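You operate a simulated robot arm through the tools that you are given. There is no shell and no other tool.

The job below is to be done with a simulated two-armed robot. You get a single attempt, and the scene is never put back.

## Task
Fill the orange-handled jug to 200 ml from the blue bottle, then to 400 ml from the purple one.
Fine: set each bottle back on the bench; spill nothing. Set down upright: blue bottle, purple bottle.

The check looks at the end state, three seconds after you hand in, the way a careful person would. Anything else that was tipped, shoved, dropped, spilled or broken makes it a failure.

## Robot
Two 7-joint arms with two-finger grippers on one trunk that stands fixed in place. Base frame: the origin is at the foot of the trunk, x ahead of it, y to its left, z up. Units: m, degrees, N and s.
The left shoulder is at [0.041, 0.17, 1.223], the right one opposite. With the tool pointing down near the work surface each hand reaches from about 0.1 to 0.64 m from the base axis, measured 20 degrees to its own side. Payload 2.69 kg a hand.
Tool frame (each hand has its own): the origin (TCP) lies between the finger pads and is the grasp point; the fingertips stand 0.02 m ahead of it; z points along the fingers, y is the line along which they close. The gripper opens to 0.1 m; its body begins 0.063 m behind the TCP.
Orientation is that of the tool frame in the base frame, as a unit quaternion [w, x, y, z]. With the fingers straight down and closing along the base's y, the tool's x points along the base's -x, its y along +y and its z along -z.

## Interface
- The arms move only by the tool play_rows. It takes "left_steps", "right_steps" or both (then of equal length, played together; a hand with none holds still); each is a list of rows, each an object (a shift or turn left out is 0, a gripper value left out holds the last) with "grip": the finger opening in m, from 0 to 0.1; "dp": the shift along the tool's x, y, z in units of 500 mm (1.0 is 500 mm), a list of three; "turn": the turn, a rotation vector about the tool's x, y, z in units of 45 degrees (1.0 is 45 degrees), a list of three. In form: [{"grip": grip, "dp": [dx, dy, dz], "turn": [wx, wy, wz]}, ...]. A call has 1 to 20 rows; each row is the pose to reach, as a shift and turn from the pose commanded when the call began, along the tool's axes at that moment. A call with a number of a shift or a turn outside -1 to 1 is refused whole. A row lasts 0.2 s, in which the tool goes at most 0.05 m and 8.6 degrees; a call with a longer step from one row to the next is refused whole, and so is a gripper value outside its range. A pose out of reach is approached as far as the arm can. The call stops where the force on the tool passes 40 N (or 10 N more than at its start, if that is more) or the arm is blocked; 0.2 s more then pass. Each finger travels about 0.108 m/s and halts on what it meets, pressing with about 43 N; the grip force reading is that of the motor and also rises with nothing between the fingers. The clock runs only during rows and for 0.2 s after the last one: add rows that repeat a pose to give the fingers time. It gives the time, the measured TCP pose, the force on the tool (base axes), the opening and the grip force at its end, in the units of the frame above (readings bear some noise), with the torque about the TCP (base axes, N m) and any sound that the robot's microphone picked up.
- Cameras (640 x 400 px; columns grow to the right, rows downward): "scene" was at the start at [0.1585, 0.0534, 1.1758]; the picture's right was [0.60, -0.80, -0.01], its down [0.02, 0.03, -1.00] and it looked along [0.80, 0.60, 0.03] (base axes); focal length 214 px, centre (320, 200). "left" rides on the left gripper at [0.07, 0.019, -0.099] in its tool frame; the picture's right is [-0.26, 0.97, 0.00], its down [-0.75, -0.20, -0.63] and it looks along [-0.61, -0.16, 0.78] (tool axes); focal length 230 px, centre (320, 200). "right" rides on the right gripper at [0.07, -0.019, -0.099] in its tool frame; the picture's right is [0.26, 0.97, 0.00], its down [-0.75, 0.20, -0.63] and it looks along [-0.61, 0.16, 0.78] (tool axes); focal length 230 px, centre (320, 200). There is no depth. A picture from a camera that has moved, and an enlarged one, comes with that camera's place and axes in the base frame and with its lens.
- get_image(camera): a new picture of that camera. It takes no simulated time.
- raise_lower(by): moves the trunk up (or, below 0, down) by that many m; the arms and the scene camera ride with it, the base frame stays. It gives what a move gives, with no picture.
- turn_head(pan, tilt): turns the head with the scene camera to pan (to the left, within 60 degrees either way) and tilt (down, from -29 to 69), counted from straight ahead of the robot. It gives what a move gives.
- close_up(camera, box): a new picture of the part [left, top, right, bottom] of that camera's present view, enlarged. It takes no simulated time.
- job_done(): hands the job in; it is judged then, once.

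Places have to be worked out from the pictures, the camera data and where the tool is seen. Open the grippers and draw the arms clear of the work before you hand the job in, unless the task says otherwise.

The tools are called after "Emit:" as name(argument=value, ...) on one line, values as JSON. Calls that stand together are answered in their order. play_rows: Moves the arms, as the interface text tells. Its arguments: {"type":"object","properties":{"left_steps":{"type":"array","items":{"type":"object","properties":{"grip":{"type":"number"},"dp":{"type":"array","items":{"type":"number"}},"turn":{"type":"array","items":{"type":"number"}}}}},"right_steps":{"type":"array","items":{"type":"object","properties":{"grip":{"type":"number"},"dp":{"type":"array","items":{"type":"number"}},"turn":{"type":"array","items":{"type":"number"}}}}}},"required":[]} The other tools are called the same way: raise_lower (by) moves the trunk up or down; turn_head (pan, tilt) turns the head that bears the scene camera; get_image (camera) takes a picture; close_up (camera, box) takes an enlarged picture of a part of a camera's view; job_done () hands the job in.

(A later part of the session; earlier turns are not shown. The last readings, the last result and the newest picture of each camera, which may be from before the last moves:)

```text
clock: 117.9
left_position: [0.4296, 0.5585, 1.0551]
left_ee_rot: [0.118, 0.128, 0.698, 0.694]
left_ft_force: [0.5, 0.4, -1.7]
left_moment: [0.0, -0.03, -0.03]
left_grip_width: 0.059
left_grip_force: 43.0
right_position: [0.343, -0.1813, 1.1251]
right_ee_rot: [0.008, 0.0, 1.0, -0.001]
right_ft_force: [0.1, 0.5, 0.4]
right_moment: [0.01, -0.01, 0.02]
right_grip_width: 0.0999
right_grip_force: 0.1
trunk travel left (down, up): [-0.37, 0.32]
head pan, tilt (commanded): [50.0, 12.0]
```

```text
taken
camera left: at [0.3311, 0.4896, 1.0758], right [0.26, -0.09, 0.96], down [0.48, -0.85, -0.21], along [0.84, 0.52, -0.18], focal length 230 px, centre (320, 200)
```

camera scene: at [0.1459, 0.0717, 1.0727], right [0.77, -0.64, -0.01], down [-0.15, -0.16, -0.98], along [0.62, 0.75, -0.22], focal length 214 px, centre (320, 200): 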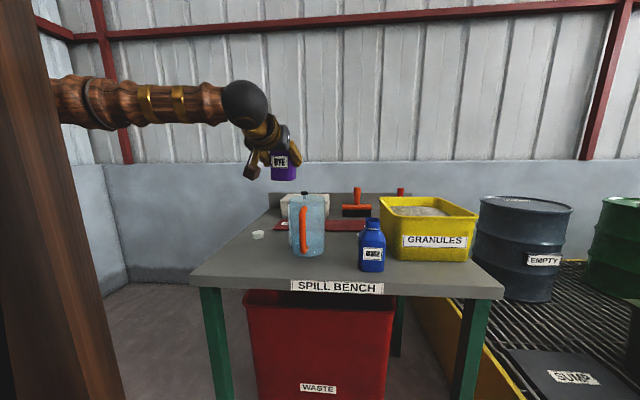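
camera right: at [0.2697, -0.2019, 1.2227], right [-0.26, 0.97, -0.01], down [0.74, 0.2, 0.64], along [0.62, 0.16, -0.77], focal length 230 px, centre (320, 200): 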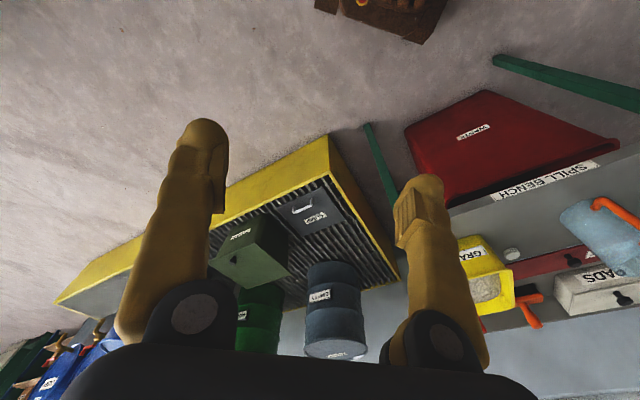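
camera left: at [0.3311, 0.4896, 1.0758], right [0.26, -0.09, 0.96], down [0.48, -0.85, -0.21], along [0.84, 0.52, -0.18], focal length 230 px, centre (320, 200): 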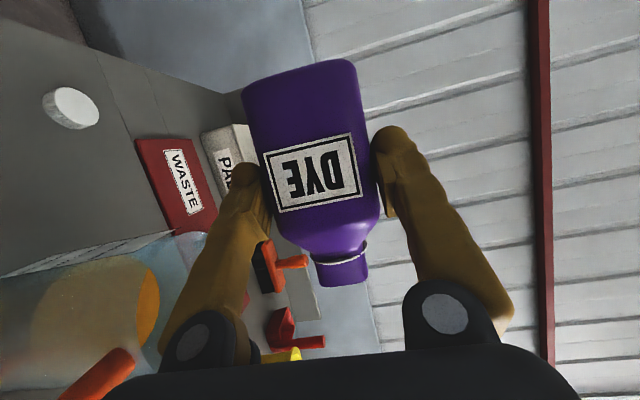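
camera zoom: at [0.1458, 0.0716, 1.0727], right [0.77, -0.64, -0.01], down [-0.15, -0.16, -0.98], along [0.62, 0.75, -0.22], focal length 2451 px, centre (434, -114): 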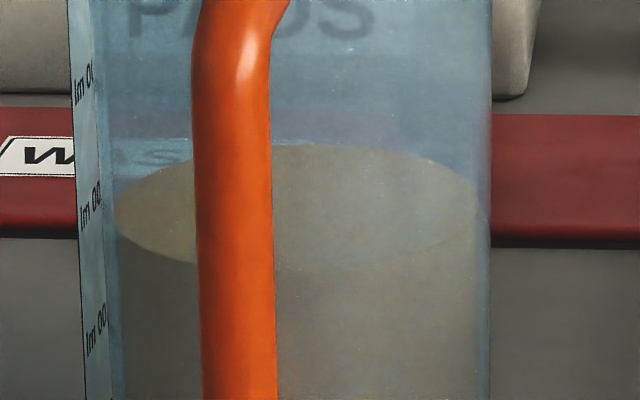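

The edge is at y≈145 and the leftmost point at y≈208, both matching the 400 ml mark. I roll the purple bottle back upright.

Emit:
play_rows(left_steps=[{"turn": [0.0725, -0.002, -0.15]}, {"turn": [0.145, -0.004, -0.3]}, {"turn": [0.2175, -0.006, -0.45]}, {"turn": [0.29, -0.008, -0.6]}, {"turn": [0.3625, -0.01, -0.75]}, {"turn": [0.435, -0.012, -0.899]}, {"turn": [0.435, -0.012, -0.899]}])

Emit:
play_rows(left_steps=[{"turn": [0.0725, -0.002, -0.15]}, {"turn": [0.145, -0.004, -0.3]}, {"turn": [0.2175, -0.006, -0.45]}, {"turn": [0.29, -0.008, -0.6]}, {"turn": [0.3625, -0.01, -0.75]}, {"turn": [0.435, -0.012, -0.899]}, {"turn": [0.435, -0.012, -0.899]}])

Emit:
close_up(camera="scene", box=[288, 210, 332, 245])

Emit:
get_image(camera="scene")

```text
clock: 119.5
left_position: [0.4313, 0.5576, 1.0545]
left_ee_rot: [0.33, -0.098, 0.805, 0.483]
left_ft_force: [0.1, -0.4, -1.4]
left_moment: [0.01, 0.02, 0.0]
left_grip_width: 0.0587
left_grip_force: 42.8
right_position: [0.3422, -0.1843, 1.125]
right_ee_rot: [0.008, 0.0, 1.0, -0.001]
right_ft_force: [0.3, -0.6, -0.4]
right_moment: [-0.03, 0.01, 0.0]
right_grip_width: 0.1001
right_grip_force: 0.1
trunk travel left (down, up): [-0.37, 0.32]
head pan, tilt (commanded): [50.0, 12.0]
```

```text
clock: 121.1
left_position: [0.4275, 0.558, 1.0416]
left_ee_rot: [0.478, -0.307, 0.797, 0.205]
left_ft_force: [-0.4, -0.5, -1.5]
left_moment: [-0.02, 0.01, -0.04]
left_grip_width: 0.0589
left_grip_force: 42.7
right_position: [0.3408, -0.182, 1.1247]
right_ee_rot: [0.008, 0.0, 1.0, -0.001]
right_ft_force: [-0.6, 1.2, 0.7]
right_moment: [0.05, -0.01, 0.01]
right_grip_width: 0.0999
right_grip_force: 0.2
trunk travel left (down, up): [-0.37, 0.32]
head pan, tilt (commanded): [50.0, 12.0]
```

```text
11.43 times, centred on (310, 228) of scene
camera zoom: at [0.1457, 0.0715, 1.0727], right [0.77, -0.64, -0.01], down [-0.15, -0.16, -0.98], along [0.63, 0.75, -0.22], focal length 2451 px, centre (434, -114)
```

zoom: 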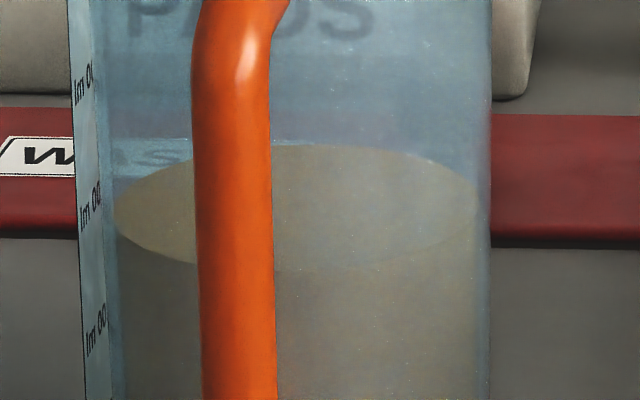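

```text
taken
camera scene: at [0.1457, 0.0715, 1.0727], right [0.77, -0.64, -0.01], down [-0.15, -0.16, -0.98], along [0.63, 0.75, -0.22], focal length 214 px, centre (320, 200)
```

scene: 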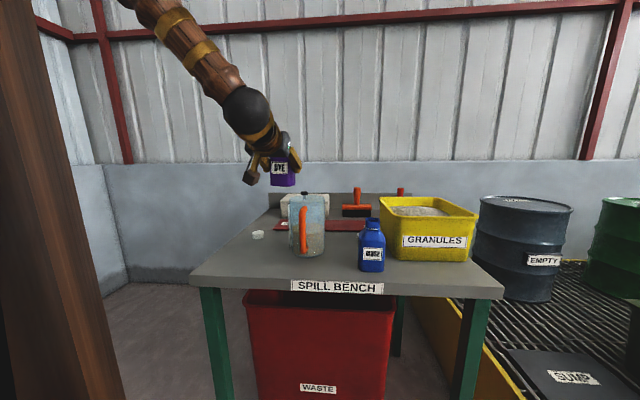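

The level is unchanged at the 400 mark and the bottle is upright, with about 2° of residual tilt. I carry it back toward the left part of the bench, yawing to azimuth 62° and correcting the tilt.

Emit:
play_rows(left_steps=[{"dp": [-0.011, 0, -0.005]}, {"dp": [-0.018, 0.01, -0.014]}, {"dp": [-0.012, 0.04, -0.028], "turn": [-0.05, -0.003, -0.032]}, {"dp": [-0.002, 0.08, -0.045], "turn": [-0.12, -0.007, -0.076]}, {"dp": [0.009, 0.12, -0.064], "turn": [-0.19, -0.011, -0.12]}, {"dp": [0.02, 0.16, -0.081], "turn": [-0.27, -0.015, -0.171]}, {"dp": [0.03, 0.196, -0.097], "turn": [-0.355, -0.02, -0.2245]}, {"dp": [0.03, 0.196, -0.097], "turn": [-0.355, -0.02, -0.2245]}, {"dp": [0.03, 0.196, -0.097], "turn": [-0.355, -0.02, -0.2245]}])

Emit:
get_image(camera="scene")

Emit:
get_image(camera="left")

```text
clock: 123.1
left_position: [0.3238, 0.5962, 1.0608]
left_ee_rot: [0.458, -0.44, 0.724, 0.27]
left_ft_force: [0.5, 0.1, -1.3]
left_moment: [0.0, -0.01, -0.01]
left_grip_width: 0.059
left_grip_force: 43.1
right_position: [0.3422, -0.1835, 1.124]
right_ee_rot: [0.008, -0.001, 1.0, 0.0]
right_ft_force: [0.3, -0.1, -0.6]
right_moment: [-0.01, 0.02, 0.02]
right_grip_width: 0.0999
right_grip_force: 0.0
trunk travel left (down, up): [-0.37, 0.32]
head pan, tilt (commanded): [50.0, 12.0]
```

```text
taken
camera scene: at [0.1456, 0.0715, 1.0727], right [0.77, -0.64, -0.01], down [-0.15, -0.16, -0.98], along [0.63, 0.75, -0.22], focal length 214 px, centre (320, 200)
```

scene: 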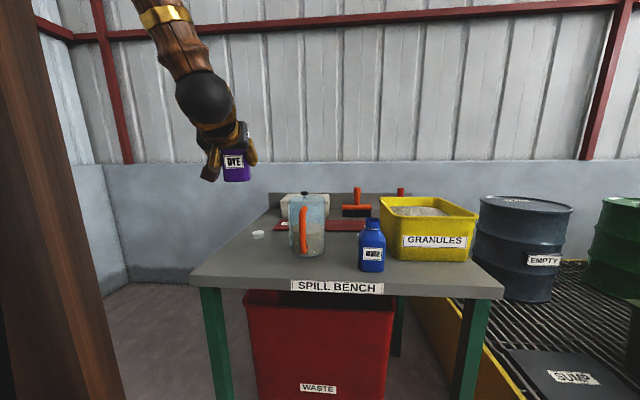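

```text
taken
camera left: at [0.2537, 0.4995, 1.0403], right [-0.8, 0.55, 0.22], down [0.05, -0.3, 0.95], along [0.59, 0.78, 0.21], focal length 230 px, centre (320, 200)
```

left: 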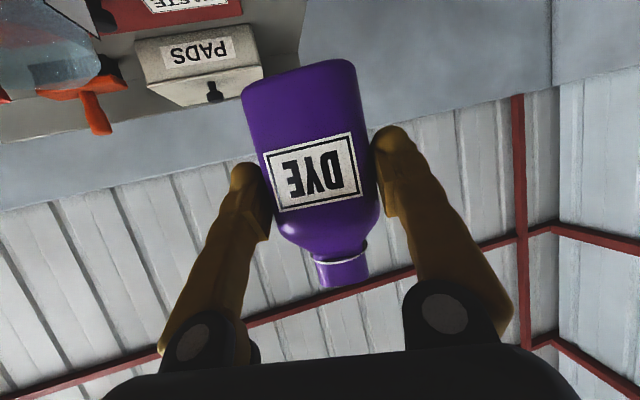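

The hand is clear at (0.324, 0.596, 1.061) with pitch as grasped. I lower with the trunk by 17 cm, bringing the wrist camera to about the 400 mark height for a check reading.

Emit:
raise_lower(by=-0.17)

Emit:
get_image(camera="left")

Emit:
get_image(camera="scene")

```text
clock: 125.0
left_position: [0.3254, 0.5963, 0.8921]
left_ee_rot: [0.461, -0.44, 0.722, 0.269]
left_ft_force: [-0.2, 0.6, -1.1]
left_moment: [-0.03, 0.03, -0.01]
left_grip_width: 0.0588
left_grip_force: 43.4
right_position: [0.3417, -0.1826, 0.9558]
right_ee_rot: [0.008, 0.0, 1.0, 0.0]
right_ft_force: [-0.4, -0.1, -0.6]
right_moment: [0.0, 0.04, -0.02]
right_grip_width: 0.1002
right_grip_force: 0.0
trunk travel left (down, up): [-0.2, 0.49]
head pan, tilt (commanded): [50.0, 12.0]
```

```text
taken
camera left: at [0.2541, 0.4998, 0.8718], right [-0.81, 0.55, 0.22], down [0.05, -0.3, 0.95], along [0.59, 0.78, 0.22], focal length 230 px, centre (320, 200)
```

left: 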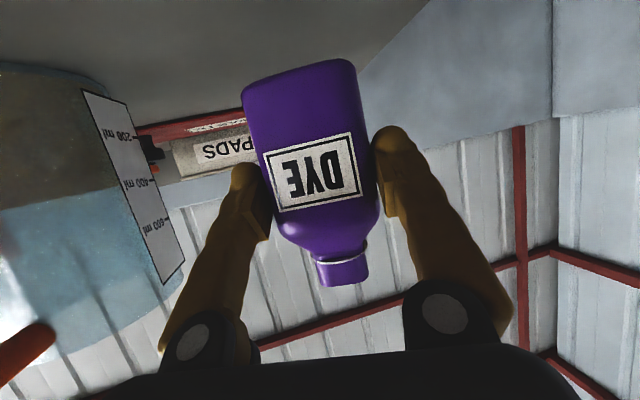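

```text
taken
camera scene: at [0.1427, 0.0715, 0.9028], right [0.77, -0.64, -0.01], down [-0.15, -0.16, -0.98], along [0.63, 0.75, -0.22], focal length 214 px, centre (320, 200)
```

scene: 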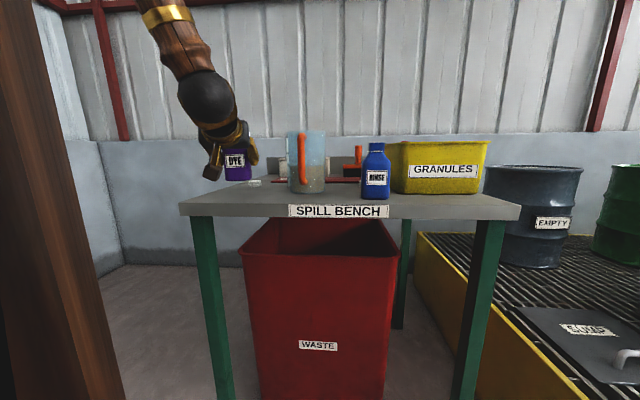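

The dark liquid's surface is visible right beside the 400 tick. I zoom in on it for the reading.

Emit:
close_up(camera="left", box=[60, 150, 170, 220])

Emit:
close_up(camera="left", box=[90, 165, 160, 210])

Emit:
close_up(camera="scene", box=[280, 125, 332, 200])

```text
5.71 times, centred on (115, 185) of left
camera zoom: at [0.2541, 0.4998, 0.8718], right [-0.81, 0.55, 0.22], down [0.05, -0.3, 0.95], along [0.59, 0.78, 0.22], focal length 1315 px, centre (1491, 286)
```

zoom: 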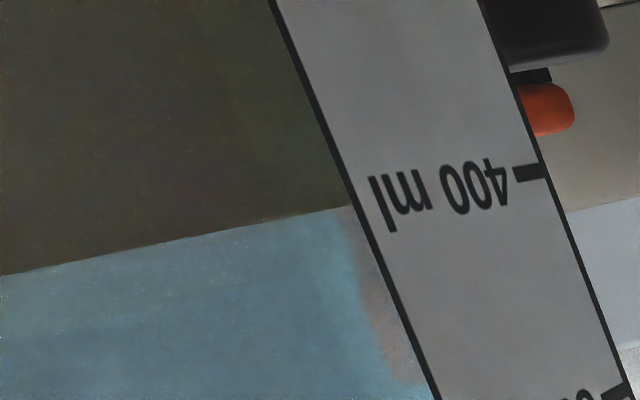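

```text
8.89 times, centred on (125, 188) of left
camera zoom: at [0.2541, 0.4998, 0.8718], right [-0.81, 0.55, 0.22], down [0.05, -0.3, 0.95], along [0.59, 0.78, 0.22], focal length 2045 px, centre (2053, 311)
```

zoom: 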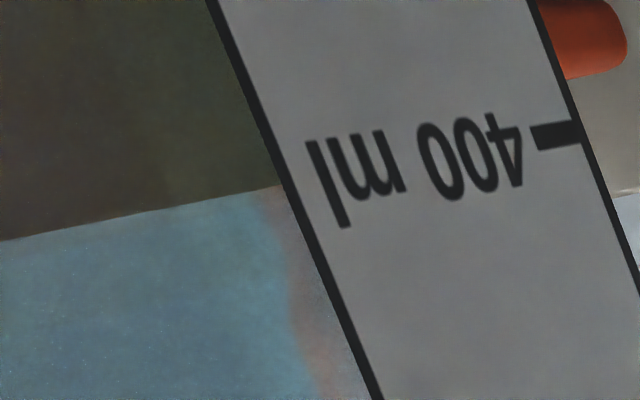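

```text
5.33 times, centred on (306, 162) of scene
camera zoom: at [0.1427, 0.0715, 0.9028], right [0.77, -0.64, -0.01], down [-0.15, -0.16, -0.98], along [0.63, 0.75, -0.22], focal length 1144 px, centre (395, 400)
```

zoom: 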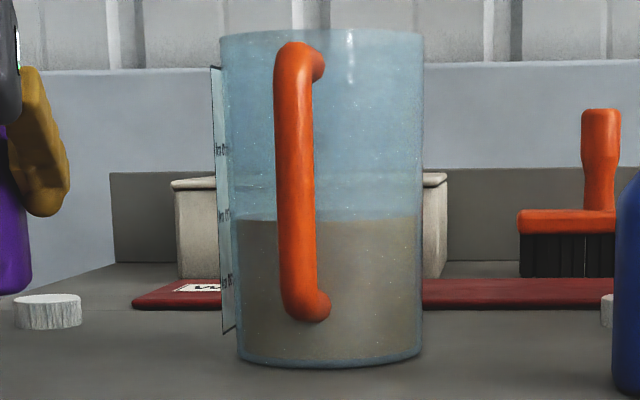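

The surface meets the strip very near the 400 tick, perhaps a few ml short. I zoom closer and also take the flat scene view, to decide whether a top-up is needed.

Emit:
close_up(camera="left", box=[85, 175, 130, 203])

Emit:
close_up(camera="scene", box=[290, 157, 314, 172])

Emit:
close_up(camera="scene", box=[308, 157, 332, 172])

```text
14.22 times, centred on (108, 189) of left
camera zoom: at [0.2541, 0.4998, 0.8718], right [-0.81, 0.55, 0.22], down [0.05, -0.3, 0.95], along [0.59, 0.78, 0.22], focal length 3272 px, centre (3342, 356)
```

zoom: 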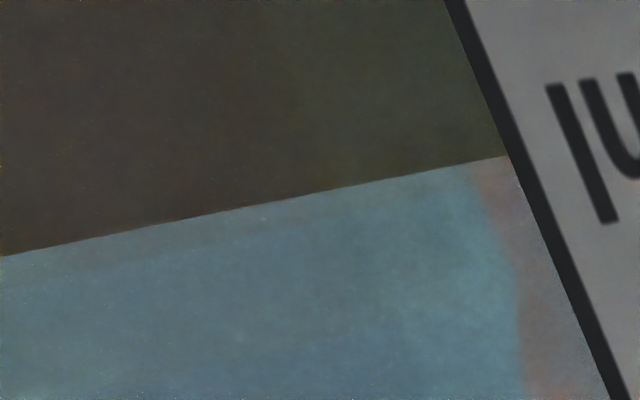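

```text
16.00 times, centred on (302, 164) of scene
camera zoom: at [0.1427, 0.0715, 0.9028], right [0.77, -0.64, -0.01], down [-0.15, -0.16, -0.98], along [0.63, 0.75, -0.22], focal length 3432 px, centre (608, 768)
```

zoom: 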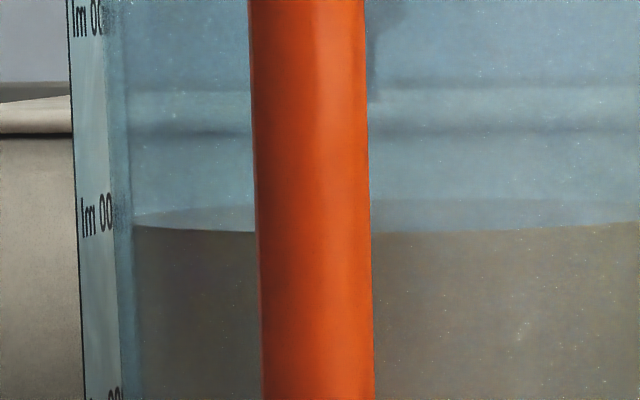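

```text
16.00 times, centred on (320, 164) of scene
camera zoom: at [0.1427, 0.0715, 0.9028], right [0.77, -0.64, -0.01], down [-0.15, -0.16, -0.98], along [0.63, 0.75, -0.22], focal length 3432 px, centre (320, 768)
```

zoom: 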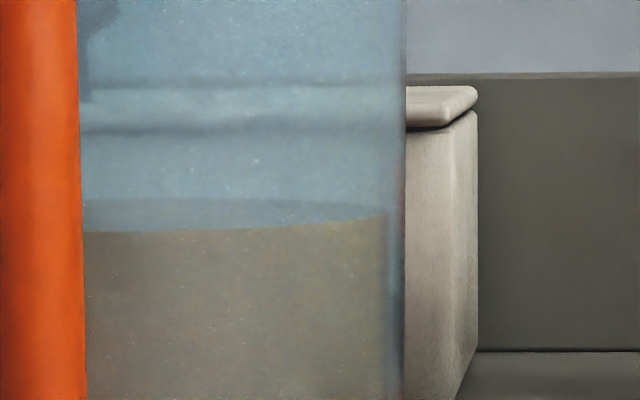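

Both readings put the jug at about 393 to 395 ml, a little short of the mark. A top-up of about 7 ml is worthwhile and the path is proven. I raise the trunk again and carry the purple bottle back to the pouring spot.

Emit:
raise_lower(by=0.17)

Emit:
play_rows(left_steps=[{"dp": [0, -0.02, 0.003], "turn": [0.03, 0.0006, 0.016]}, {"dp": [0, -0.055, 0.009], "turn": [0.09, 0.0017, 0.049]}, {"dp": [-0.0005, -0.095, 0.015], "turn": [0.15, 0.003, 0.082]}, {"dp": [-0.0007, -0.135, 0.021], "turn": [0.22, 0.004, 0.119]}, {"dp": [-0.001, -0.175, 0.028], "turn": [0.29, 0.0055, 0.157]}, {"dp": [-0.001, -0.205, 0.033], "turn": [0.34, 0.0065, 0.185]}, {"dp": [-0.001, -0.22, 0.035], "turn": [0.361, 0.0069, 0.196]}, {"dp": [-0.001, -0.22, 0.035], "turn": [0.361, 0.0069, 0.196]}, {"dp": [-0.001, -0.22, 0.035], "turn": [0.361, 0.0069, 0.196]}])

Emit:
get_image(camera="scene")

```text
clock: 126.9
left_position: [0.3255, 0.5962, 1.0614]
left_ee_rot: [0.459, -0.44, 0.723, 0.271]
left_ft_force: [0.5, 0.5, -0.7]
left_moment: [-0.03, -0.01, 0.01]
left_grip_width: 0.059
left_grip_force: 43.4
right_position: [0.3423, -0.1836, 1.1243]
right_ee_rot: [0.008, 0.0, 1.0, 0.0]
right_ft_force: [0.5, -0.9, -0.5]
right_moment: [-0.01, 0.0, -0.02]
right_grip_width: 0.1001
right_grip_force: 0.0
trunk travel left (down, up): [-0.37, 0.32]
head pan, tilt (commanded): [50.0, 12.0]
```

```text
clock: 128.9
left_position: [0.4284, 0.5597, 1.0501]
left_ee_rot: [0.486, -0.314, 0.79, 0.202]
left_ft_force: [1.1, -0.6, -0.7]
left_moment: [0.01, 0.02, -0.01]
left_grip_width: 0.0587
left_grip_force: 42.9
right_position: [0.3411, -0.1834, 1.1237]
right_ee_rot: [0.007, 0.0, 1.0, -0.001]
right_ft_force: [-0.2, 1.2, 0.3]
right_moment: [0.0, -0.01, 0.0]
right_grip_width: 0.1
right_grip_force: 0.1
trunk travel left (down, up): [-0.37, 0.32]
head pan, tilt (commanded): [50.0, 12.0]
```

```text
taken
camera scene: at [0.1457, 0.0716, 1.0727], right [0.77, -0.64, -0.01], down [-0.15, -0.16, -0.98], along [0.62, 0.75, -0.22], focal length 214 px, centre (320, 200)
```

scene: 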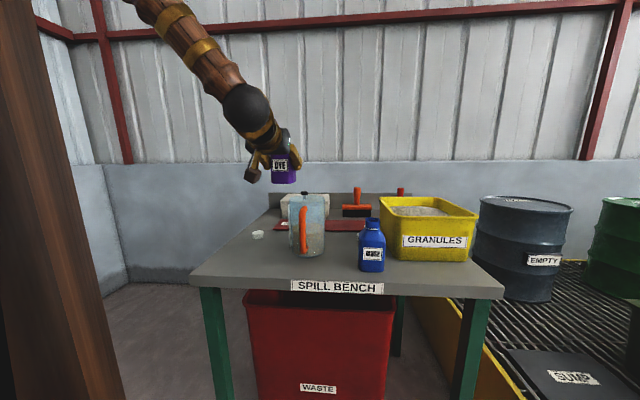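

Back at the pouring spot, no flags. I roll 45° and then 40°, staying short of the earlier final angle (about 90°).

Emit:
play_rows(left_steps=[{"dp": [-0.009, 0, -0.0045], "turn": [-0.074, 0.0005, 0.149]}, {"dp": [-0.009, 0, -0.0045], "turn": [-0.148, 0.001, 0.298]}, {"dp": [-0.009, 0, -0.0045], "turn": [-0.2225, 0.0015, 0.4475]}, {"dp": [-0.009, 0, -0.0045], "turn": [-0.297, 0.002, 0.597]}, {"dp": [-0.009, 0, -0.0045], "turn": [-0.371, 0.0025, 0.746]}, {"dp": [-0.009, 0, -0.0045], "turn": [-0.445, 0.003, 0.895]}, {"dp": [-0.009, 0, -0.0045], "turn": [-0.445, 0.003, 0.895]}])

Emit:
play_rows(left_steps=[{"turn": [-0.066, 0.0005, 0.133]}, {"turn": [-0.132, 0.001, 0.265]}, {"turn": [-0.198, 0.0013, 0.398]}, {"turn": [-0.264, 0.0018, 0.53]}, {"turn": [-0.33, 0.0022, 0.663]}, {"turn": [-0.396, 0.0027, 0.796]}, {"turn": [-0.396, 0.0027, 0.796]}])

Emit:
close_up(camera="scene", box=[288, 210, 332, 245])

Emit:
close_up(camera="scene", box=[270, 130, 340, 260])

```text
clock: 130.5
left_position: [0.4308, 0.5599, 1.0665]
left_ee_rot: [0.339, -0.109, 0.799, 0.485]
left_ft_force: [0.6, 0.7, -1.1]
left_moment: [0.01, 0.01, -0.04]
left_grip_width: 0.0589
left_grip_force: 42.8
right_position: [0.3424, -0.1824, 1.1256]
right_ee_rot: [0.007, 0.0, 1.0, -0.001]
right_ft_force: [-0.4, 0.1, -0.1]
right_moment: [0.04, -0.01, 0.0]
right_grip_width: 0.1002
right_grip_force: 0.0
trunk travel left (down, up): [-0.37, 0.32]
head pan, tilt (commanded): [50.0, 12.0]
```

```text
clock: 132.1
left_position: [0.4311, 0.5584, 1.0671]
left_ee_rot: [0.152, 0.09, 0.71, 0.682]
left_ft_force: [0.3, -0.1, -2.2]
left_moment: [-0.02, 0.0, 0.01]
left_grip_width: 0.0588
left_grip_force: 43.1
right_position: [0.3408, -0.1826, 1.1264]
right_ee_rot: [0.008, 0.0, 1.0, -0.001]
right_ft_force: [0.4, -0.2, 0.8]
right_moment: [-0.04, 0.04, -0.02]
right_grip_width: 0.1
right_grip_force: 0.0
trunk travel left (down, up): [-0.37, 0.32]
head pan, tilt (commanded): [50.0, 12.0]
```

```text
11.43 times, centred on (310, 228) of scene
camera zoom: at [0.1456, 0.0716, 1.0727], right [0.77, -0.64, -0.01], down [-0.15, -0.16, -0.98], along [0.62, 0.75, -0.22], focal length 2451 px, centre (434, -114)
```

zoom: 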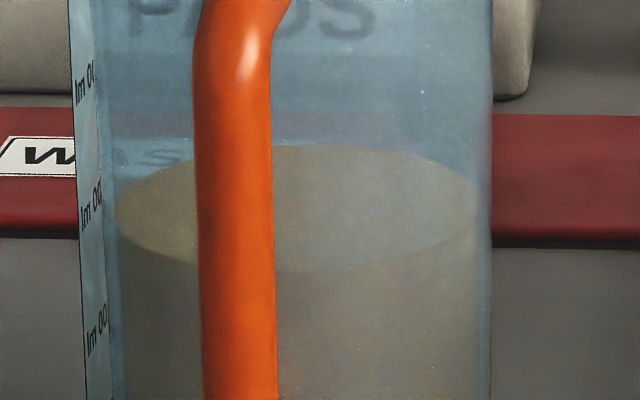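

```text
3.08 times, centred on (305, 195) of scene
camera zoom: at [0.1456, 0.0716, 1.0727], right [0.77, -0.64, -0.01], down [-0.15, -0.16, -0.98], along [0.62, 0.75, -0.22], focal length 660 px, centre (366, 215)
```

zoom: 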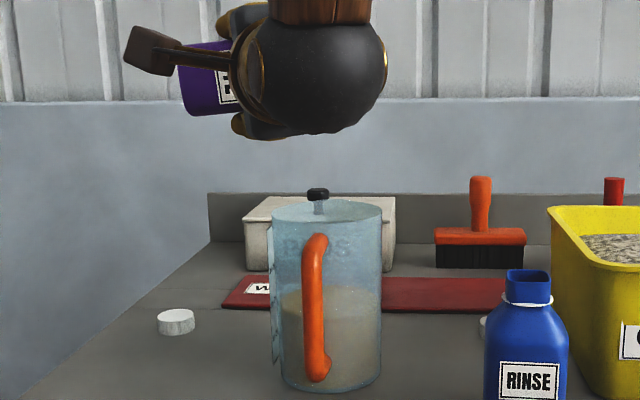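

The level is steady and the bottle's tilt is about 84° by the pose reading; the earlier equilibrium was 90.2°. I roll 6.5° to reach 90.8° and check.

Emit:
play_rows(left_steps=[{"turn": [-0.03, 0.0002, 0.06]}, {"turn": [-0.0495, 0.0003, 0.0995]}, {"turn": [-0.0643, 0.0004, 0.1293]}, {"turn": [-0.0643, 0.0004, 0.1293]}, {"turn": [-0.0643, 0.0004, 0.1293]}, {"turn": [-0.0643, 0.0004, 0.1293]}, {"turn": [-0.0643, 0.0004, 0.1293]}])

Emit:
close_up(camera="scene", box=[288, 210, 332, 245])

```text
clock: 133.7
left_position: [0.4309, 0.5603, 1.068]
left_ee_rot: [0.12, 0.121, 0.687, 0.706]
left_ft_force: [0.3, -0.3, -1.2]
left_moment: [0.01, 0.02, 0.0]
left_grip_width: 0.0587
left_grip_force: 42.1
right_position: [0.3426, -0.1832, 1.1255]
right_ee_rot: [0.007, 0.0, 1.0, 0.0]
right_ft_force: [0.5, -0.4, 0.7]
right_moment: [-0.03, -0.03, 0.02]
right_grip_width: 0.1002
right_grip_force: 0.0
trunk travel left (down, up): [-0.37, 0.32]
head pan, tilt (commanded): [50.0, 12.0]
```

```text
11.43 times, centred on (310, 228) of scene
camera zoom: at [0.1458, 0.0715, 1.0727], right [0.77, -0.64, -0.01], down [-0.15, -0.16, -0.98], along [0.62, 0.75, -0.22], focal length 2451 px, centre (434, -114)
```

zoom: 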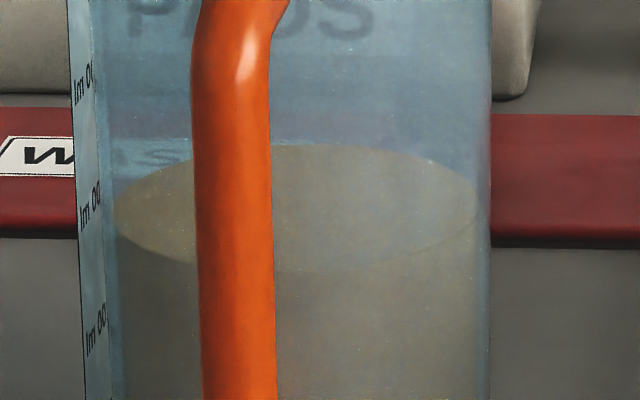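

The tilt is at 90.7° and the level has barely changed (y≈145). I add 1.5°.

Emit:
play_rows(left_steps=[{"turn": [-0.0148, 0.0001, 0.0298]}, {"turn": [-0.0148, 0.0001, 0.0298]}, {"turn": [-0.0148, 0.0001, 0.0298]}, {"turn": [-0.0148, 0.0001, 0.0298]}, {"turn": [-0.0148, 0.0001, 0.0298]}])

Emit:
close_up(camera="scene", box=[288, 210, 332, 245])

Emit:
close_up(camera="scene", box=[300, 218, 324, 233])

```text
clock: 134.9
left_position: [0.4306, 0.5594, 1.0674]
left_ee_rot: [0.113, 0.129, 0.682, 0.711]
left_ft_force: [-0.3, -0.1, -0.9]
left_moment: [0.0, -0.02, 0.0]
left_grip_width: 0.0589
left_grip_force: 43.2
right_position: [0.3416, -0.1836, 1.125]
right_ee_rot: [0.008, 0.0, 1.0, 0.0]
right_ft_force: [0.1, 0.1, -0.4]
right_moment: [0.04, -0.01, 0.0]
right_grip_width: 0.0998
right_grip_force: 0.1
trunk travel left (down, up): [-0.37, 0.32]
head pan, tilt (commanded): [50.0, 12.0]
```

```text
11.43 times, centred on (310, 228) of scene
camera zoom: at [0.1458, 0.0715, 1.0727], right [0.77, -0.64, -0.01], down [-0.15, -0.16, -0.98], along [0.63, 0.75, -0.22], focal length 2451 px, centre (434, -114)
```

zoom: 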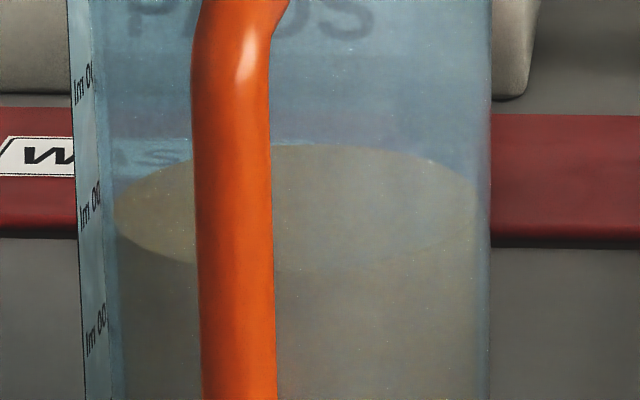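

```text
16.00 times, centred on (312, 226) of scene
camera zoom: at [0.1458, 0.0715, 1.0727], right [0.77, -0.64, -0.01], down [-0.15, -0.16, -0.98], along [0.63, 0.75, -0.22], focal length 3432 px, centre (448, -208)
```

zoom: 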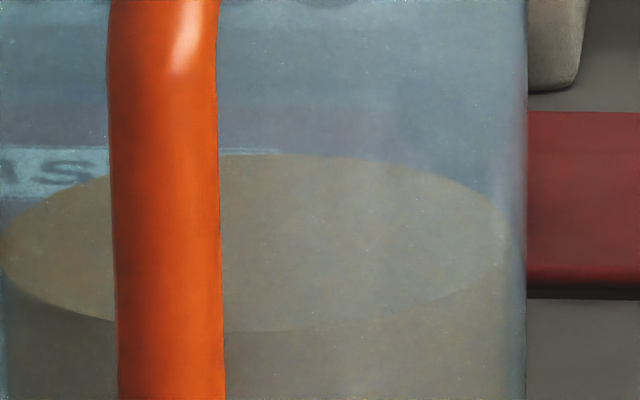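

The tilt is at 92.1° and the surface edge (y≈154 in the finer crop) hasn't visibly risen. I add another 1.5° and compare in the same fine crop.

Emit:
play_rows(left_steps=[{"turn": [-0.0148, 0.0001, 0.0298]}, {"turn": [-0.0148, 0.0001, 0.0298]}, {"turn": [-0.0148, 0.0001, 0.0298]}, {"turn": [-0.0148, 0.0001, 0.0298]}, {"turn": [-0.0148, 0.0001, 0.0298]}])

Emit:
close_up(camera="scene", box=[300, 218, 324, 233])

Emit:
get_image(camera="left")

```text
clock: 136.1
left_position: [0.4325, 0.5597, 1.0668]
left_ee_rot: [0.105, 0.136, 0.676, 0.717]
left_ft_force: [-0.9, -0.2, 0.0]
left_moment: [-0.01, 0.0, -0.01]
left_grip_width: 0.059
left_grip_force: 43.4
right_position: [0.3419, -0.1825, 1.1249]
right_ee_rot: [0.008, 0.0, 1.0, -0.001]
right_ft_force: [-0.5, -0.5, 0.4]
right_moment: [0.0, -0.05, -0.05]
right_grip_width: 0.0999
right_grip_force: 0.1
trunk travel left (down, up): [-0.37, 0.32]
head pan, tilt (commanded): [50.0, 12.0]
```

```text
16.00 times, centred on (312, 226) of scene
camera zoom: at [0.1458, 0.0715, 1.0727], right [0.77, -0.64, -0.01], down [-0.15, -0.16, -0.98], along [0.62, 0.75, -0.22], focal length 3432 px, centre (448, -208)
```

zoom: 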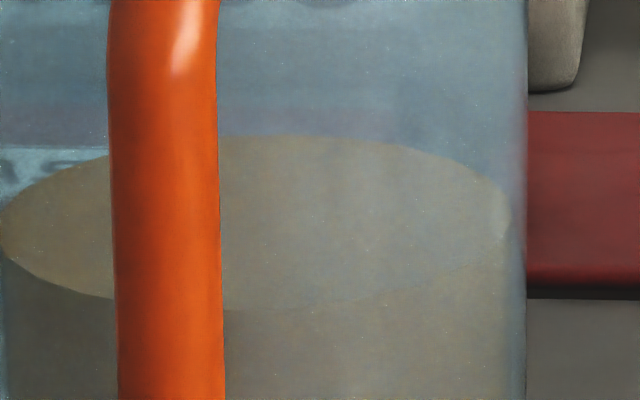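

```text
taken
camera left: at [0.3335, 0.4888, 1.0844], right [0.28, -0.15, 0.95], down [0.49, -0.83, -0.27], along [0.83, 0.54, -0.16], focal length 230 px, centre (320, 200)
```

left: 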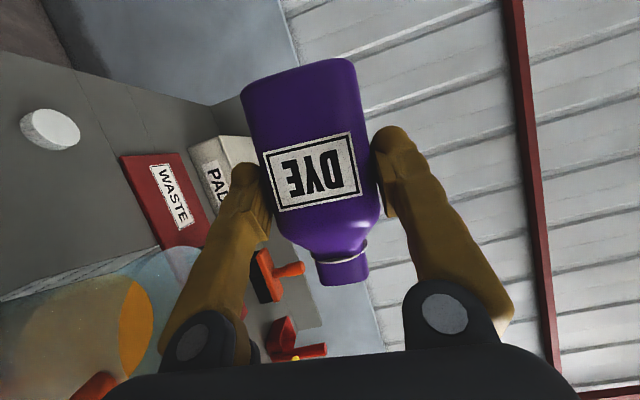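

That released more than expected: the edge jumped from y≈154 to 134, some 20 to 25 ml. I roll back upright at once.

Emit:
play_rows(left_steps=[{"turn": [0.082, -0.0005, -0.165]}, {"turn": [0.16, -0.001, -0.325]}, {"turn": [0.235, -0.0015, -0.475]}, {"turn": [0.3, -0.002, -0.61]}, {"turn": [0.371, -0.0025, -0.746]}, {"turn": [0.445, -0.003, -0.895]}, {"turn": [0.445, -0.003, -0.895]}])

Emit:
close_up(camera="scene", box=[300, 218, 324, 233])

Emit:
close_up(camera="scene", box=[288, 210, 332, 245])

```text
clock: 137.7
left_position: [0.4323, 0.559, 1.0666]
left_ee_rot: [0.32, -0.087, 0.793, 0.51]
left_ft_force: [-0.2, -0.9, -0.5]
left_moment: [-0.04, 0.05, 0.02]
left_grip_width: 0.0588
left_grip_force: 42.9
right_position: [0.3432, -0.1839, 1.1243]
right_ee_rot: [0.009, 0.0, 1.0, -0.002]
right_ft_force: [0.8, -1.3, -0.4]
right_moment: [-0.01, -0.01, -0.02]
right_grip_width: 0.0999
right_grip_force: 0.0
trunk travel left (down, up): [-0.37, 0.32]
head pan, tilt (commanded): [50.0, 12.0]
```

```text
16.00 times, centred on (312, 226) of scene
camera zoom: at [0.146, 0.0713, 1.0727], right [0.77, -0.64, -0.01], down [-0.15, -0.16, -0.98], along [0.63, 0.75, -0.22], focal length 3432 px, centre (448, -208)
```

zoom: 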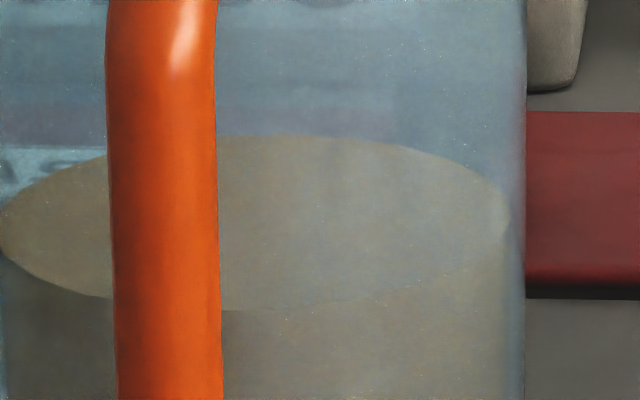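

```text
11.43 times, centred on (310, 228) of scene
camera zoom: at [0.146, 0.0713, 1.0727], right [0.77, -0.64, -0.01], down [-0.15, -0.16, -0.98], along [0.63, 0.75, -0.22], focal length 2451 px, centre (434, -114)
```

zoom: 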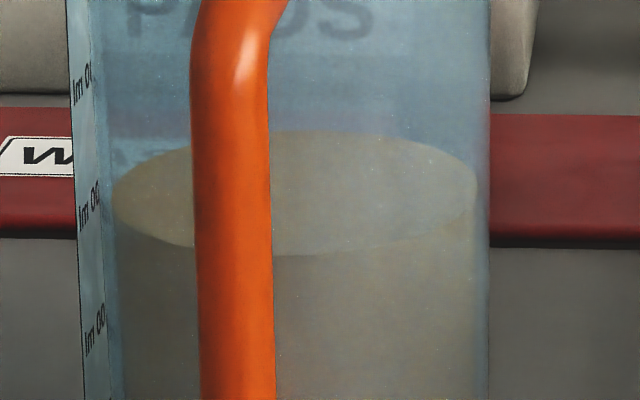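

The level settled about 14 px higher than before. I finish bringing the bottle upright, then take a proper parallax-free reading.

Emit:
play_rows(left_steps=[{"turn": [0.074, -0.0005, -0.149]}, {"turn": [0.148, -0.001, -0.298]}, {"turn": [0.2225, -0.0015, -0.4475]}, {"turn": [0.297, -0.002, -0.597]}, {"turn": [0.371, -0.0025, -0.746]}, {"turn": [0.445, -0.003, -0.895]}, {"turn": [0.475, -0.0032, -0.955]}, {"turn": [0.475, -0.0032, -0.955]}, {"turn": [0.475, -0.0032, -0.955]}])

Emit:
get_image(camera="left")

```text
clock: 139.7
left_position: [0.4282, 0.5587, 1.0548]
left_ee_rot: [0.483, -0.306, 0.793, 0.211]
left_ft_force: [0.8, -1.0, -0.8]
left_moment: [-0.05, 0.01, 0.0]
left_grip_width: 0.0589
left_grip_force: 42.7
right_position: [0.3424, -0.1833, 1.1249]
right_ee_rot: [0.007, 0.001, 1.0, -0.001]
right_ft_force: [0.6, -0.5, 0.4]
right_moment: [0.0, 0.0, 0.04]
right_grip_width: 0.1
right_grip_force: 0.1
trunk travel left (down, up): [-0.37, 0.32]
head pan, tilt (commanded): [50.0, 12.0]
```

```text
taken
camera left: at [0.3291, 0.4907, 1.0368], right [-0.58, 0.77, 0.27], down [0.0, -0.33, 0.94], along [0.82, 0.54, 0.19], focal length 230 px, centre (320, 200)
```

left: 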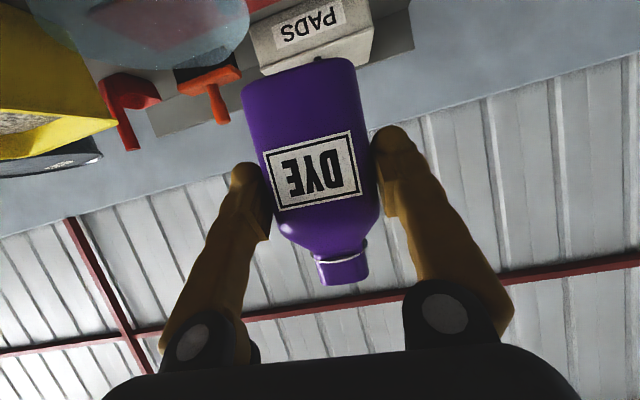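

The bottle is nearly upright (2° residual). I carry it back to the left spot with the yaw and roll corrections.

Emit:
play_rows(left_steps=[{"dp": [-0.01, 0.005, -0.006]}, {"dp": [-0.012, 0.02, -0.015], "turn": [-0.03, 0, -0.019]}, {"dp": [-0.003, 0.055, -0.03], "turn": [-0.08, 0.0006, -0.051]}, {"dp": [0.008, 0.095, -0.048], "turn": [-0.15, 0.001, -0.095]}, {"dp": [0.018, 0.135, -0.065], "turn": [-0.23, 0.0017, -0.146]}, {"dp": [0.029, 0.172, -0.081], "turn": [-0.3, 0.002, -0.191]}, {"dp": [0.0386, 0.198, -0.092], "turn": [-0.358, 0.0026, -0.228]}, {"dp": [0.0386, 0.198, -0.092], "turn": [-0.358, 0.0026, -0.228]}, {"dp": [0.0386, 0.198, -0.092], "turn": [-0.358, 0.0026, -0.228]}])

Emit:
raise_lower(by=-0.167)

Emit:
get_image(camera="left")

Emit:
close_up(camera="left", box=[90, 165, 160, 210])

```text
clock: 141.7
left_position: [0.3256, 0.5982, 1.0652]
left_ee_rot: [0.456, -0.443, 0.722, 0.273]
left_ft_force: [-1.1, 0.4, -1.3]
left_moment: [-0.02, -0.03, 0.01]
left_grip_width: 0.0588
left_grip_force: 42.8
right_position: [0.3424, -0.183, 1.1245]
right_ee_rot: [0.008, 0.0, 1.0, -0.001]
right_ft_force: [-0.1, 0.0, 0.9]
right_moment: [-0.01, 0.01, 0.01]
right_grip_width: 0.1001
right_grip_force: 0.1
trunk travel left (down, up): [-0.37, 0.32]
head pan, tilt (commanded): [50.0, 12.0]
```

```text
clock: 143.6
left_position: [0.3256, 0.5966, 0.9006]
left_ee_rot: [0.458, -0.444, 0.721, 0.272]
left_ft_force: [0.7, -0.7, -0.9]
left_moment: [-0.05, -0.01, 0.02]
left_grip_width: 0.0587
left_grip_force: 42.6
right_position: [0.342, -0.183, 0.9587]
right_ee_rot: [0.007, 0.0, 1.0, -0.001]
right_ft_force: [0.2, 0.5, -0.3]
right_moment: [0.0, 0.01, 0.0]
right_grip_width: 0.0996
right_grip_force: 0.1
trunk travel left (down, up): [-0.203, 0.487]
head pan, tilt (commanded): [50.0, 12.0]
```

```text
taken
camera left: at [0.2553, 0.5004, 0.8798], right [-0.81, 0.54, 0.22], down [0.05, -0.3, 0.95], along [0.58, 0.78, 0.21], focal length 230 px, centre (320, 200)
```

left: 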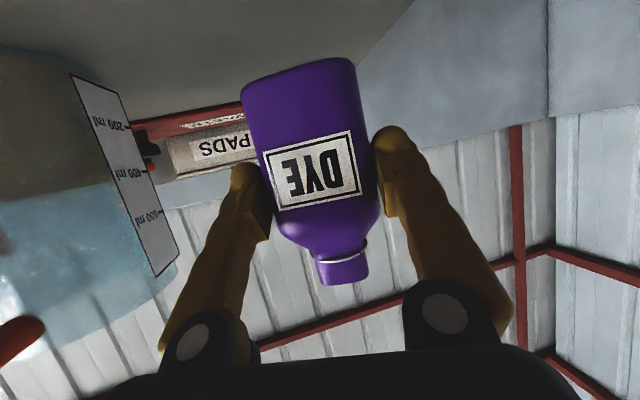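

```text
8.89 times, centred on (125, 188) of left
camera zoom: at [0.2553, 0.5004, 0.8798], right [-0.81, 0.54, 0.22], down [0.05, -0.3, 0.95], along [0.58, 0.78, 0.21], focal length 2045 px, centre (2053, 311)
```

zoom: 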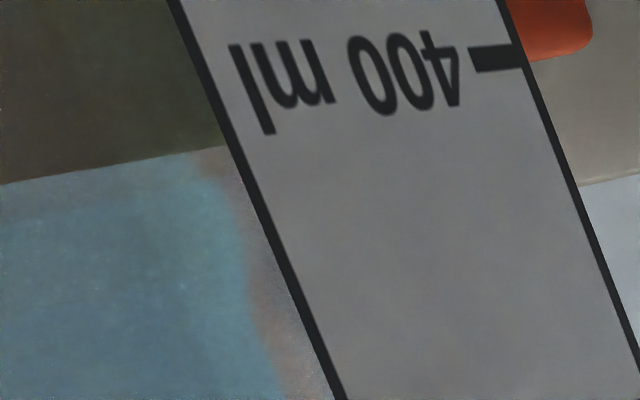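

The reading now is about 3 mm above the 400 tick, roughly 415 to 420 ml, i.e. each liquid within about 5% of 200 ml. Taking liquid out again would risk a spill, so I leave it. I correct the last 1° of bottle tilt and lower it to just above the bench.

Emit:
play_rows(left_steps=[{"turn": [0, 0, 0.013]}, {"turn": [0, 0, 0.026]}, {"turn": [0, 0, 0.026]}])

Emit:
raise_lower(by=-0.038)

Emit:
get_image(camera="left")

Emit:
close_up(camera="scene", box=[180, 100, 340, 220])

```text
clock: 144.4
left_position: [0.3245, 0.5985, 0.9008]
left_ee_rot: [0.456, -0.435, 0.726, 0.276]
left_ft_force: [0.0, 0.3, -0.7]
left_moment: [-0.03, 0.0, 0.01]
left_grip_width: 0.0587
left_grip_force: 43.1
right_position: [0.3423, -0.1834, 0.9591]
right_ee_rot: [0.008, -0.001, 1.0, -0.001]
right_ft_force: [0.4, 0.9, -0.9]
right_moment: [0.02, -0.02, -0.01]
right_grip_width: 0.0999
right_grip_force: 0.0
trunk travel left (down, up): [-0.203, 0.487]
head pan, tilt (commanded): [50.0, 12.0]
```

```text
clock: 145.2
left_position: [0.3249, 0.5983, 0.8621]
left_ee_rot: [0.456, -0.436, 0.725, 0.277]
left_ft_force: [0.1, 1.1, -1.7]
left_moment: [-0.01, -0.01, -0.01]
left_grip_width: 0.0587
left_grip_force: 43.0
right_position: [0.3422, -0.1835, 0.9202]
right_ee_rot: [0.008, -0.001, 1.0, -0.001]
right_ft_force: [-0.2, 0.1, 0.2]
right_moment: [-0.02, 0.01, -0.01]
right_grip_width: 0.1
right_grip_force: 0.1
trunk travel left (down, up): [-0.165, 0.525]
head pan, tilt (commanded): [50.0, 12.0]
```

```text
taken
camera left: at [0.2543, 0.5014, 0.8423], right [-0.8, 0.55, 0.23], down [0.07, -0.31, 0.95], along [0.59, 0.78, 0.21], focal length 230 px, centre (320, 200)
```

left: 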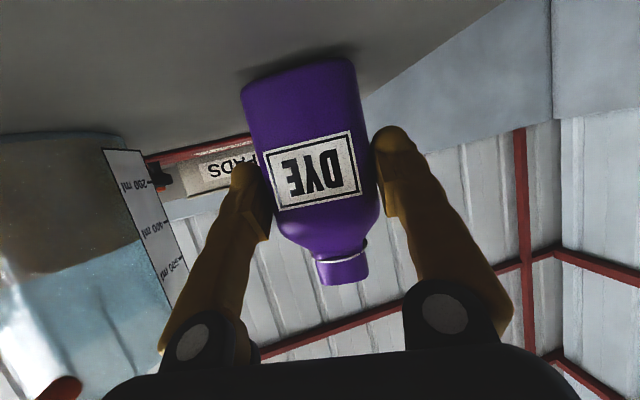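

```text
3.33 times, centred on (260, 160) of scene
camera zoom: at [0.1421, 0.0715, 0.8678], right [0.77, -0.64, -0.01], down [-0.15, -0.16, -0.98], along [0.63, 0.75, -0.22], focal length 715 px, centre (520, 333)
```

zoom: 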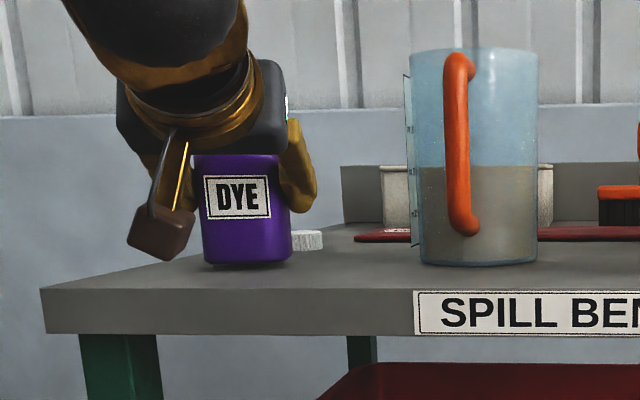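

The scene camera now happens to sit exactly at the 400 mark's height, an ideal reading angle. I take one close-up of the strip before the final lowering.

Emit:
close_up(camera="scene", box=[278, 108, 318, 134])

Emit:
close_up(camera="scene", box=[280, 112, 300, 128])

```text
15.38 times, centred on (298, 121) of scene
camera zoom: at [0.1421, 0.0715, 0.8678], right [0.77, -0.64, -0.01], down [-0.15, -0.16, -0.98], along [0.63, 0.75, -0.22], focal length 3300 px, centre (658, 1415)
```

zoom: 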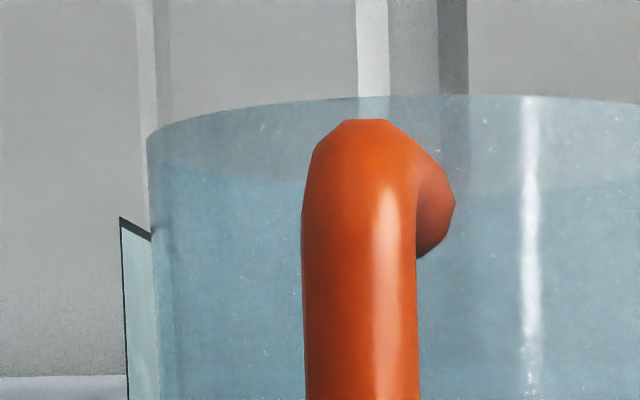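

```text
16.00 times, centred on (290, 120) of scene
camera zoom: at [0.1421, 0.0715, 0.8678], right [0.77, -0.64, -0.01], down [-0.15, -0.16, -0.98], along [0.63, 0.75, -0.22], focal length 3432 px, centre (800, 1480)
```

zoom: 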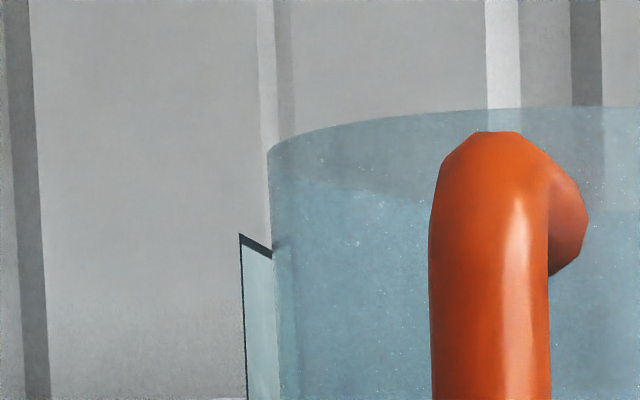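

That crop was too high; the surface is near row 150. I re-crop there.

Emit:
close_up(camera="scene", box=[282, 142, 306, 157])

```text
16.00 times, centred on (294, 150) of scene
camera zoom: at [0.1421, 0.0715, 0.8678], right [0.77, -0.64, -0.01], down [-0.15, -0.16, -0.98], along [0.63, 0.75, -0.22], focal length 3432 px, centre (736, 1008)
```

zoom: 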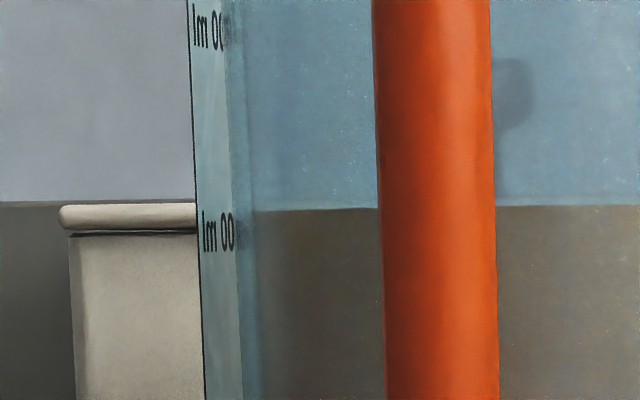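

With no parallax the surface stands about 20 px of a 201 px interval above the 400 tick, i.e. about 420 ml (5% over); I'll leave it at that. Now I lower the purple bottle the last few millimetres by arm, watching the force.

Emit:
play_rows(left_steps=[{"dp": [0.0036, 0, 0.0017]}, {"dp": [0.0072, 0, 0.0035]}, {"dp": [0.0072, 0, 0.0035]}])

```text
clock: 146.0
left_position: [0.3261, 0.5987, 0.8584]
left_ee_rot: [0.456, -0.436, 0.725, 0.276]
left_ft_force: [-0.1, -0.3, -1.7]
left_moment: [0.02, 0.01, -0.02]
left_grip_width: 0.0587
left_grip_force: 43.4
right_position: [0.3407, -0.1836, 0.9204]
right_ee_rot: [0.008, 0.0, 1.0, -0.001]
right_ft_force: [0.2, -1.0, -0.9]
right_moment: [0.02, 0.02, 0.02]
right_grip_width: 0.1003
right_grip_force: 0.1
trunk travel left (down, up): [-0.165, 0.525]
head pan, tilt (commanded): [50.0, 12.0]
```

No contact yet (z=0.8584, load −1.7 N). I lower 2 mm more.

Emit:
play_rows(left_steps=[{"dp": [0.0018, 0, 0.0009]}, {"dp": [0.0036, 0, 0.0017]}, {"dp": [0.0036, 0, 0.0017]}])

```text
clock: 146.8
left_position: [0.3263, 0.5988, 0.8584]
left_ee_rot: [0.457, -0.436, 0.724, 0.277]
left_ft_force: [0.0, 1.8, 7.6]
left_moment: [-0.11, -0.16, 0.08]
left_grip_width: 0.0589
left_grip_force: 42.6
right_position: [0.3398, -0.1833, 0.9208]
right_ee_rot: [0.008, 0.0, 1.0, 0.0]
right_ft_force: [-0.1, 1.0, 0.3]
right_moment: [-0.01, 0.0, 0.0]
right_grip_width: 0.1
right_grip_force: 0.1
trunk travel left (down, up): [-0.165, 0.525]
head pan, tilt (commanded): [50.0, 12.0]
```

Contact at 7.6 N. I relieve a millimetre and open the fingers gradually.

Emit:
play_rows(left_steps=[{"dp": [-0.0018, 0, -0.0009]}, {"dp": [-0.0018, 0, -0.0009], "grip": 0.062}, {"dp": [-0.0018, 0, -0.0009], "grip": 0.07}, {"dp": [-0.0018, 0, -0.0009], "grip": 0.08}, {"dp": [-0.0018, 0, -0.0009], "grip": 0.09}, {"dp": [-0.0018, 0, -0.0009], "grip": 0.098}, {"dp": [-0.0018, 0, -0.0009]}])

Emit:
get_image(camera="left")

Emit:
close_up(camera="scene", box=[180, 100, 340, 220])

```text
clock: 148.4
left_position: [0.3266, 0.5986, 0.8578]
left_ee_rot: [0.456, -0.436, 0.725, 0.276]
left_ft_force: [0.3, -0.1, 0.4]
left_moment: [0.01, -0.02, 0.0]
left_grip_width: 0.098
left_grip_force: 0.0
right_position: [0.3418, -0.182, 0.9211]
right_ee_rot: [0.008, 0.0, 1.0, -0.001]
right_ft_force: [-0.3, 0.1, -0.6]
right_moment: [-0.02, 0.0, -0.03]
right_grip_width: 0.1
right_grip_force: 0.0
trunk travel left (down, up): [-0.165, 0.525]
head pan, tilt (commanded): [50.0, 12.0]
```

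```text
taken
camera left: at [0.2547, 0.5015, 0.8371], right [-0.8, 0.55, 0.24], down [0.07, -0.31, 0.95], along [0.59, 0.78, 0.21], focal length 230 px, centre (320, 200)
```

left: 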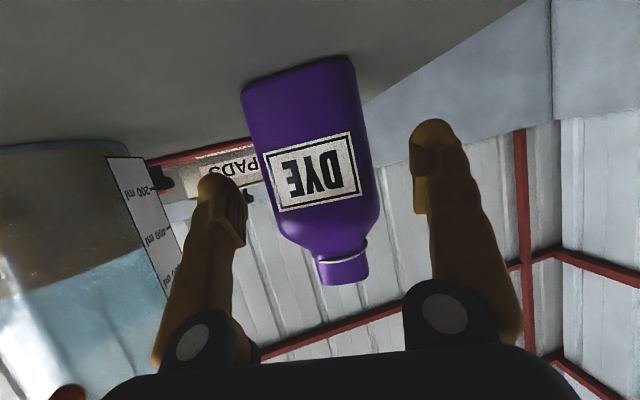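

```text
3.33 times, centred on (260, 160) of scene
camera zoom: at [0.1421, 0.0715, 0.8677], right [0.77, -0.64, -0.01], down [-0.15, -0.16, -0.98], along [0.63, 0.75, -0.22], focal length 715 px, centre (520, 333)
```

zoom: 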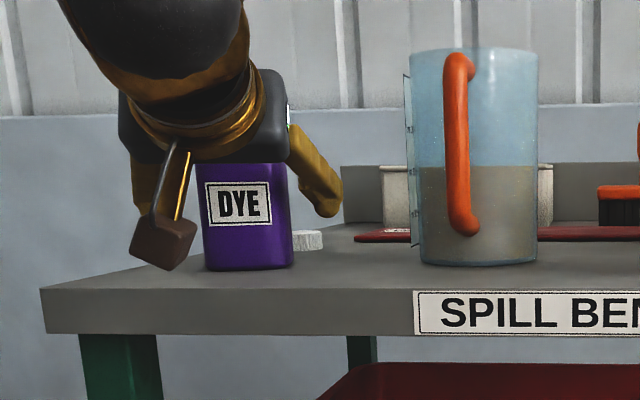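

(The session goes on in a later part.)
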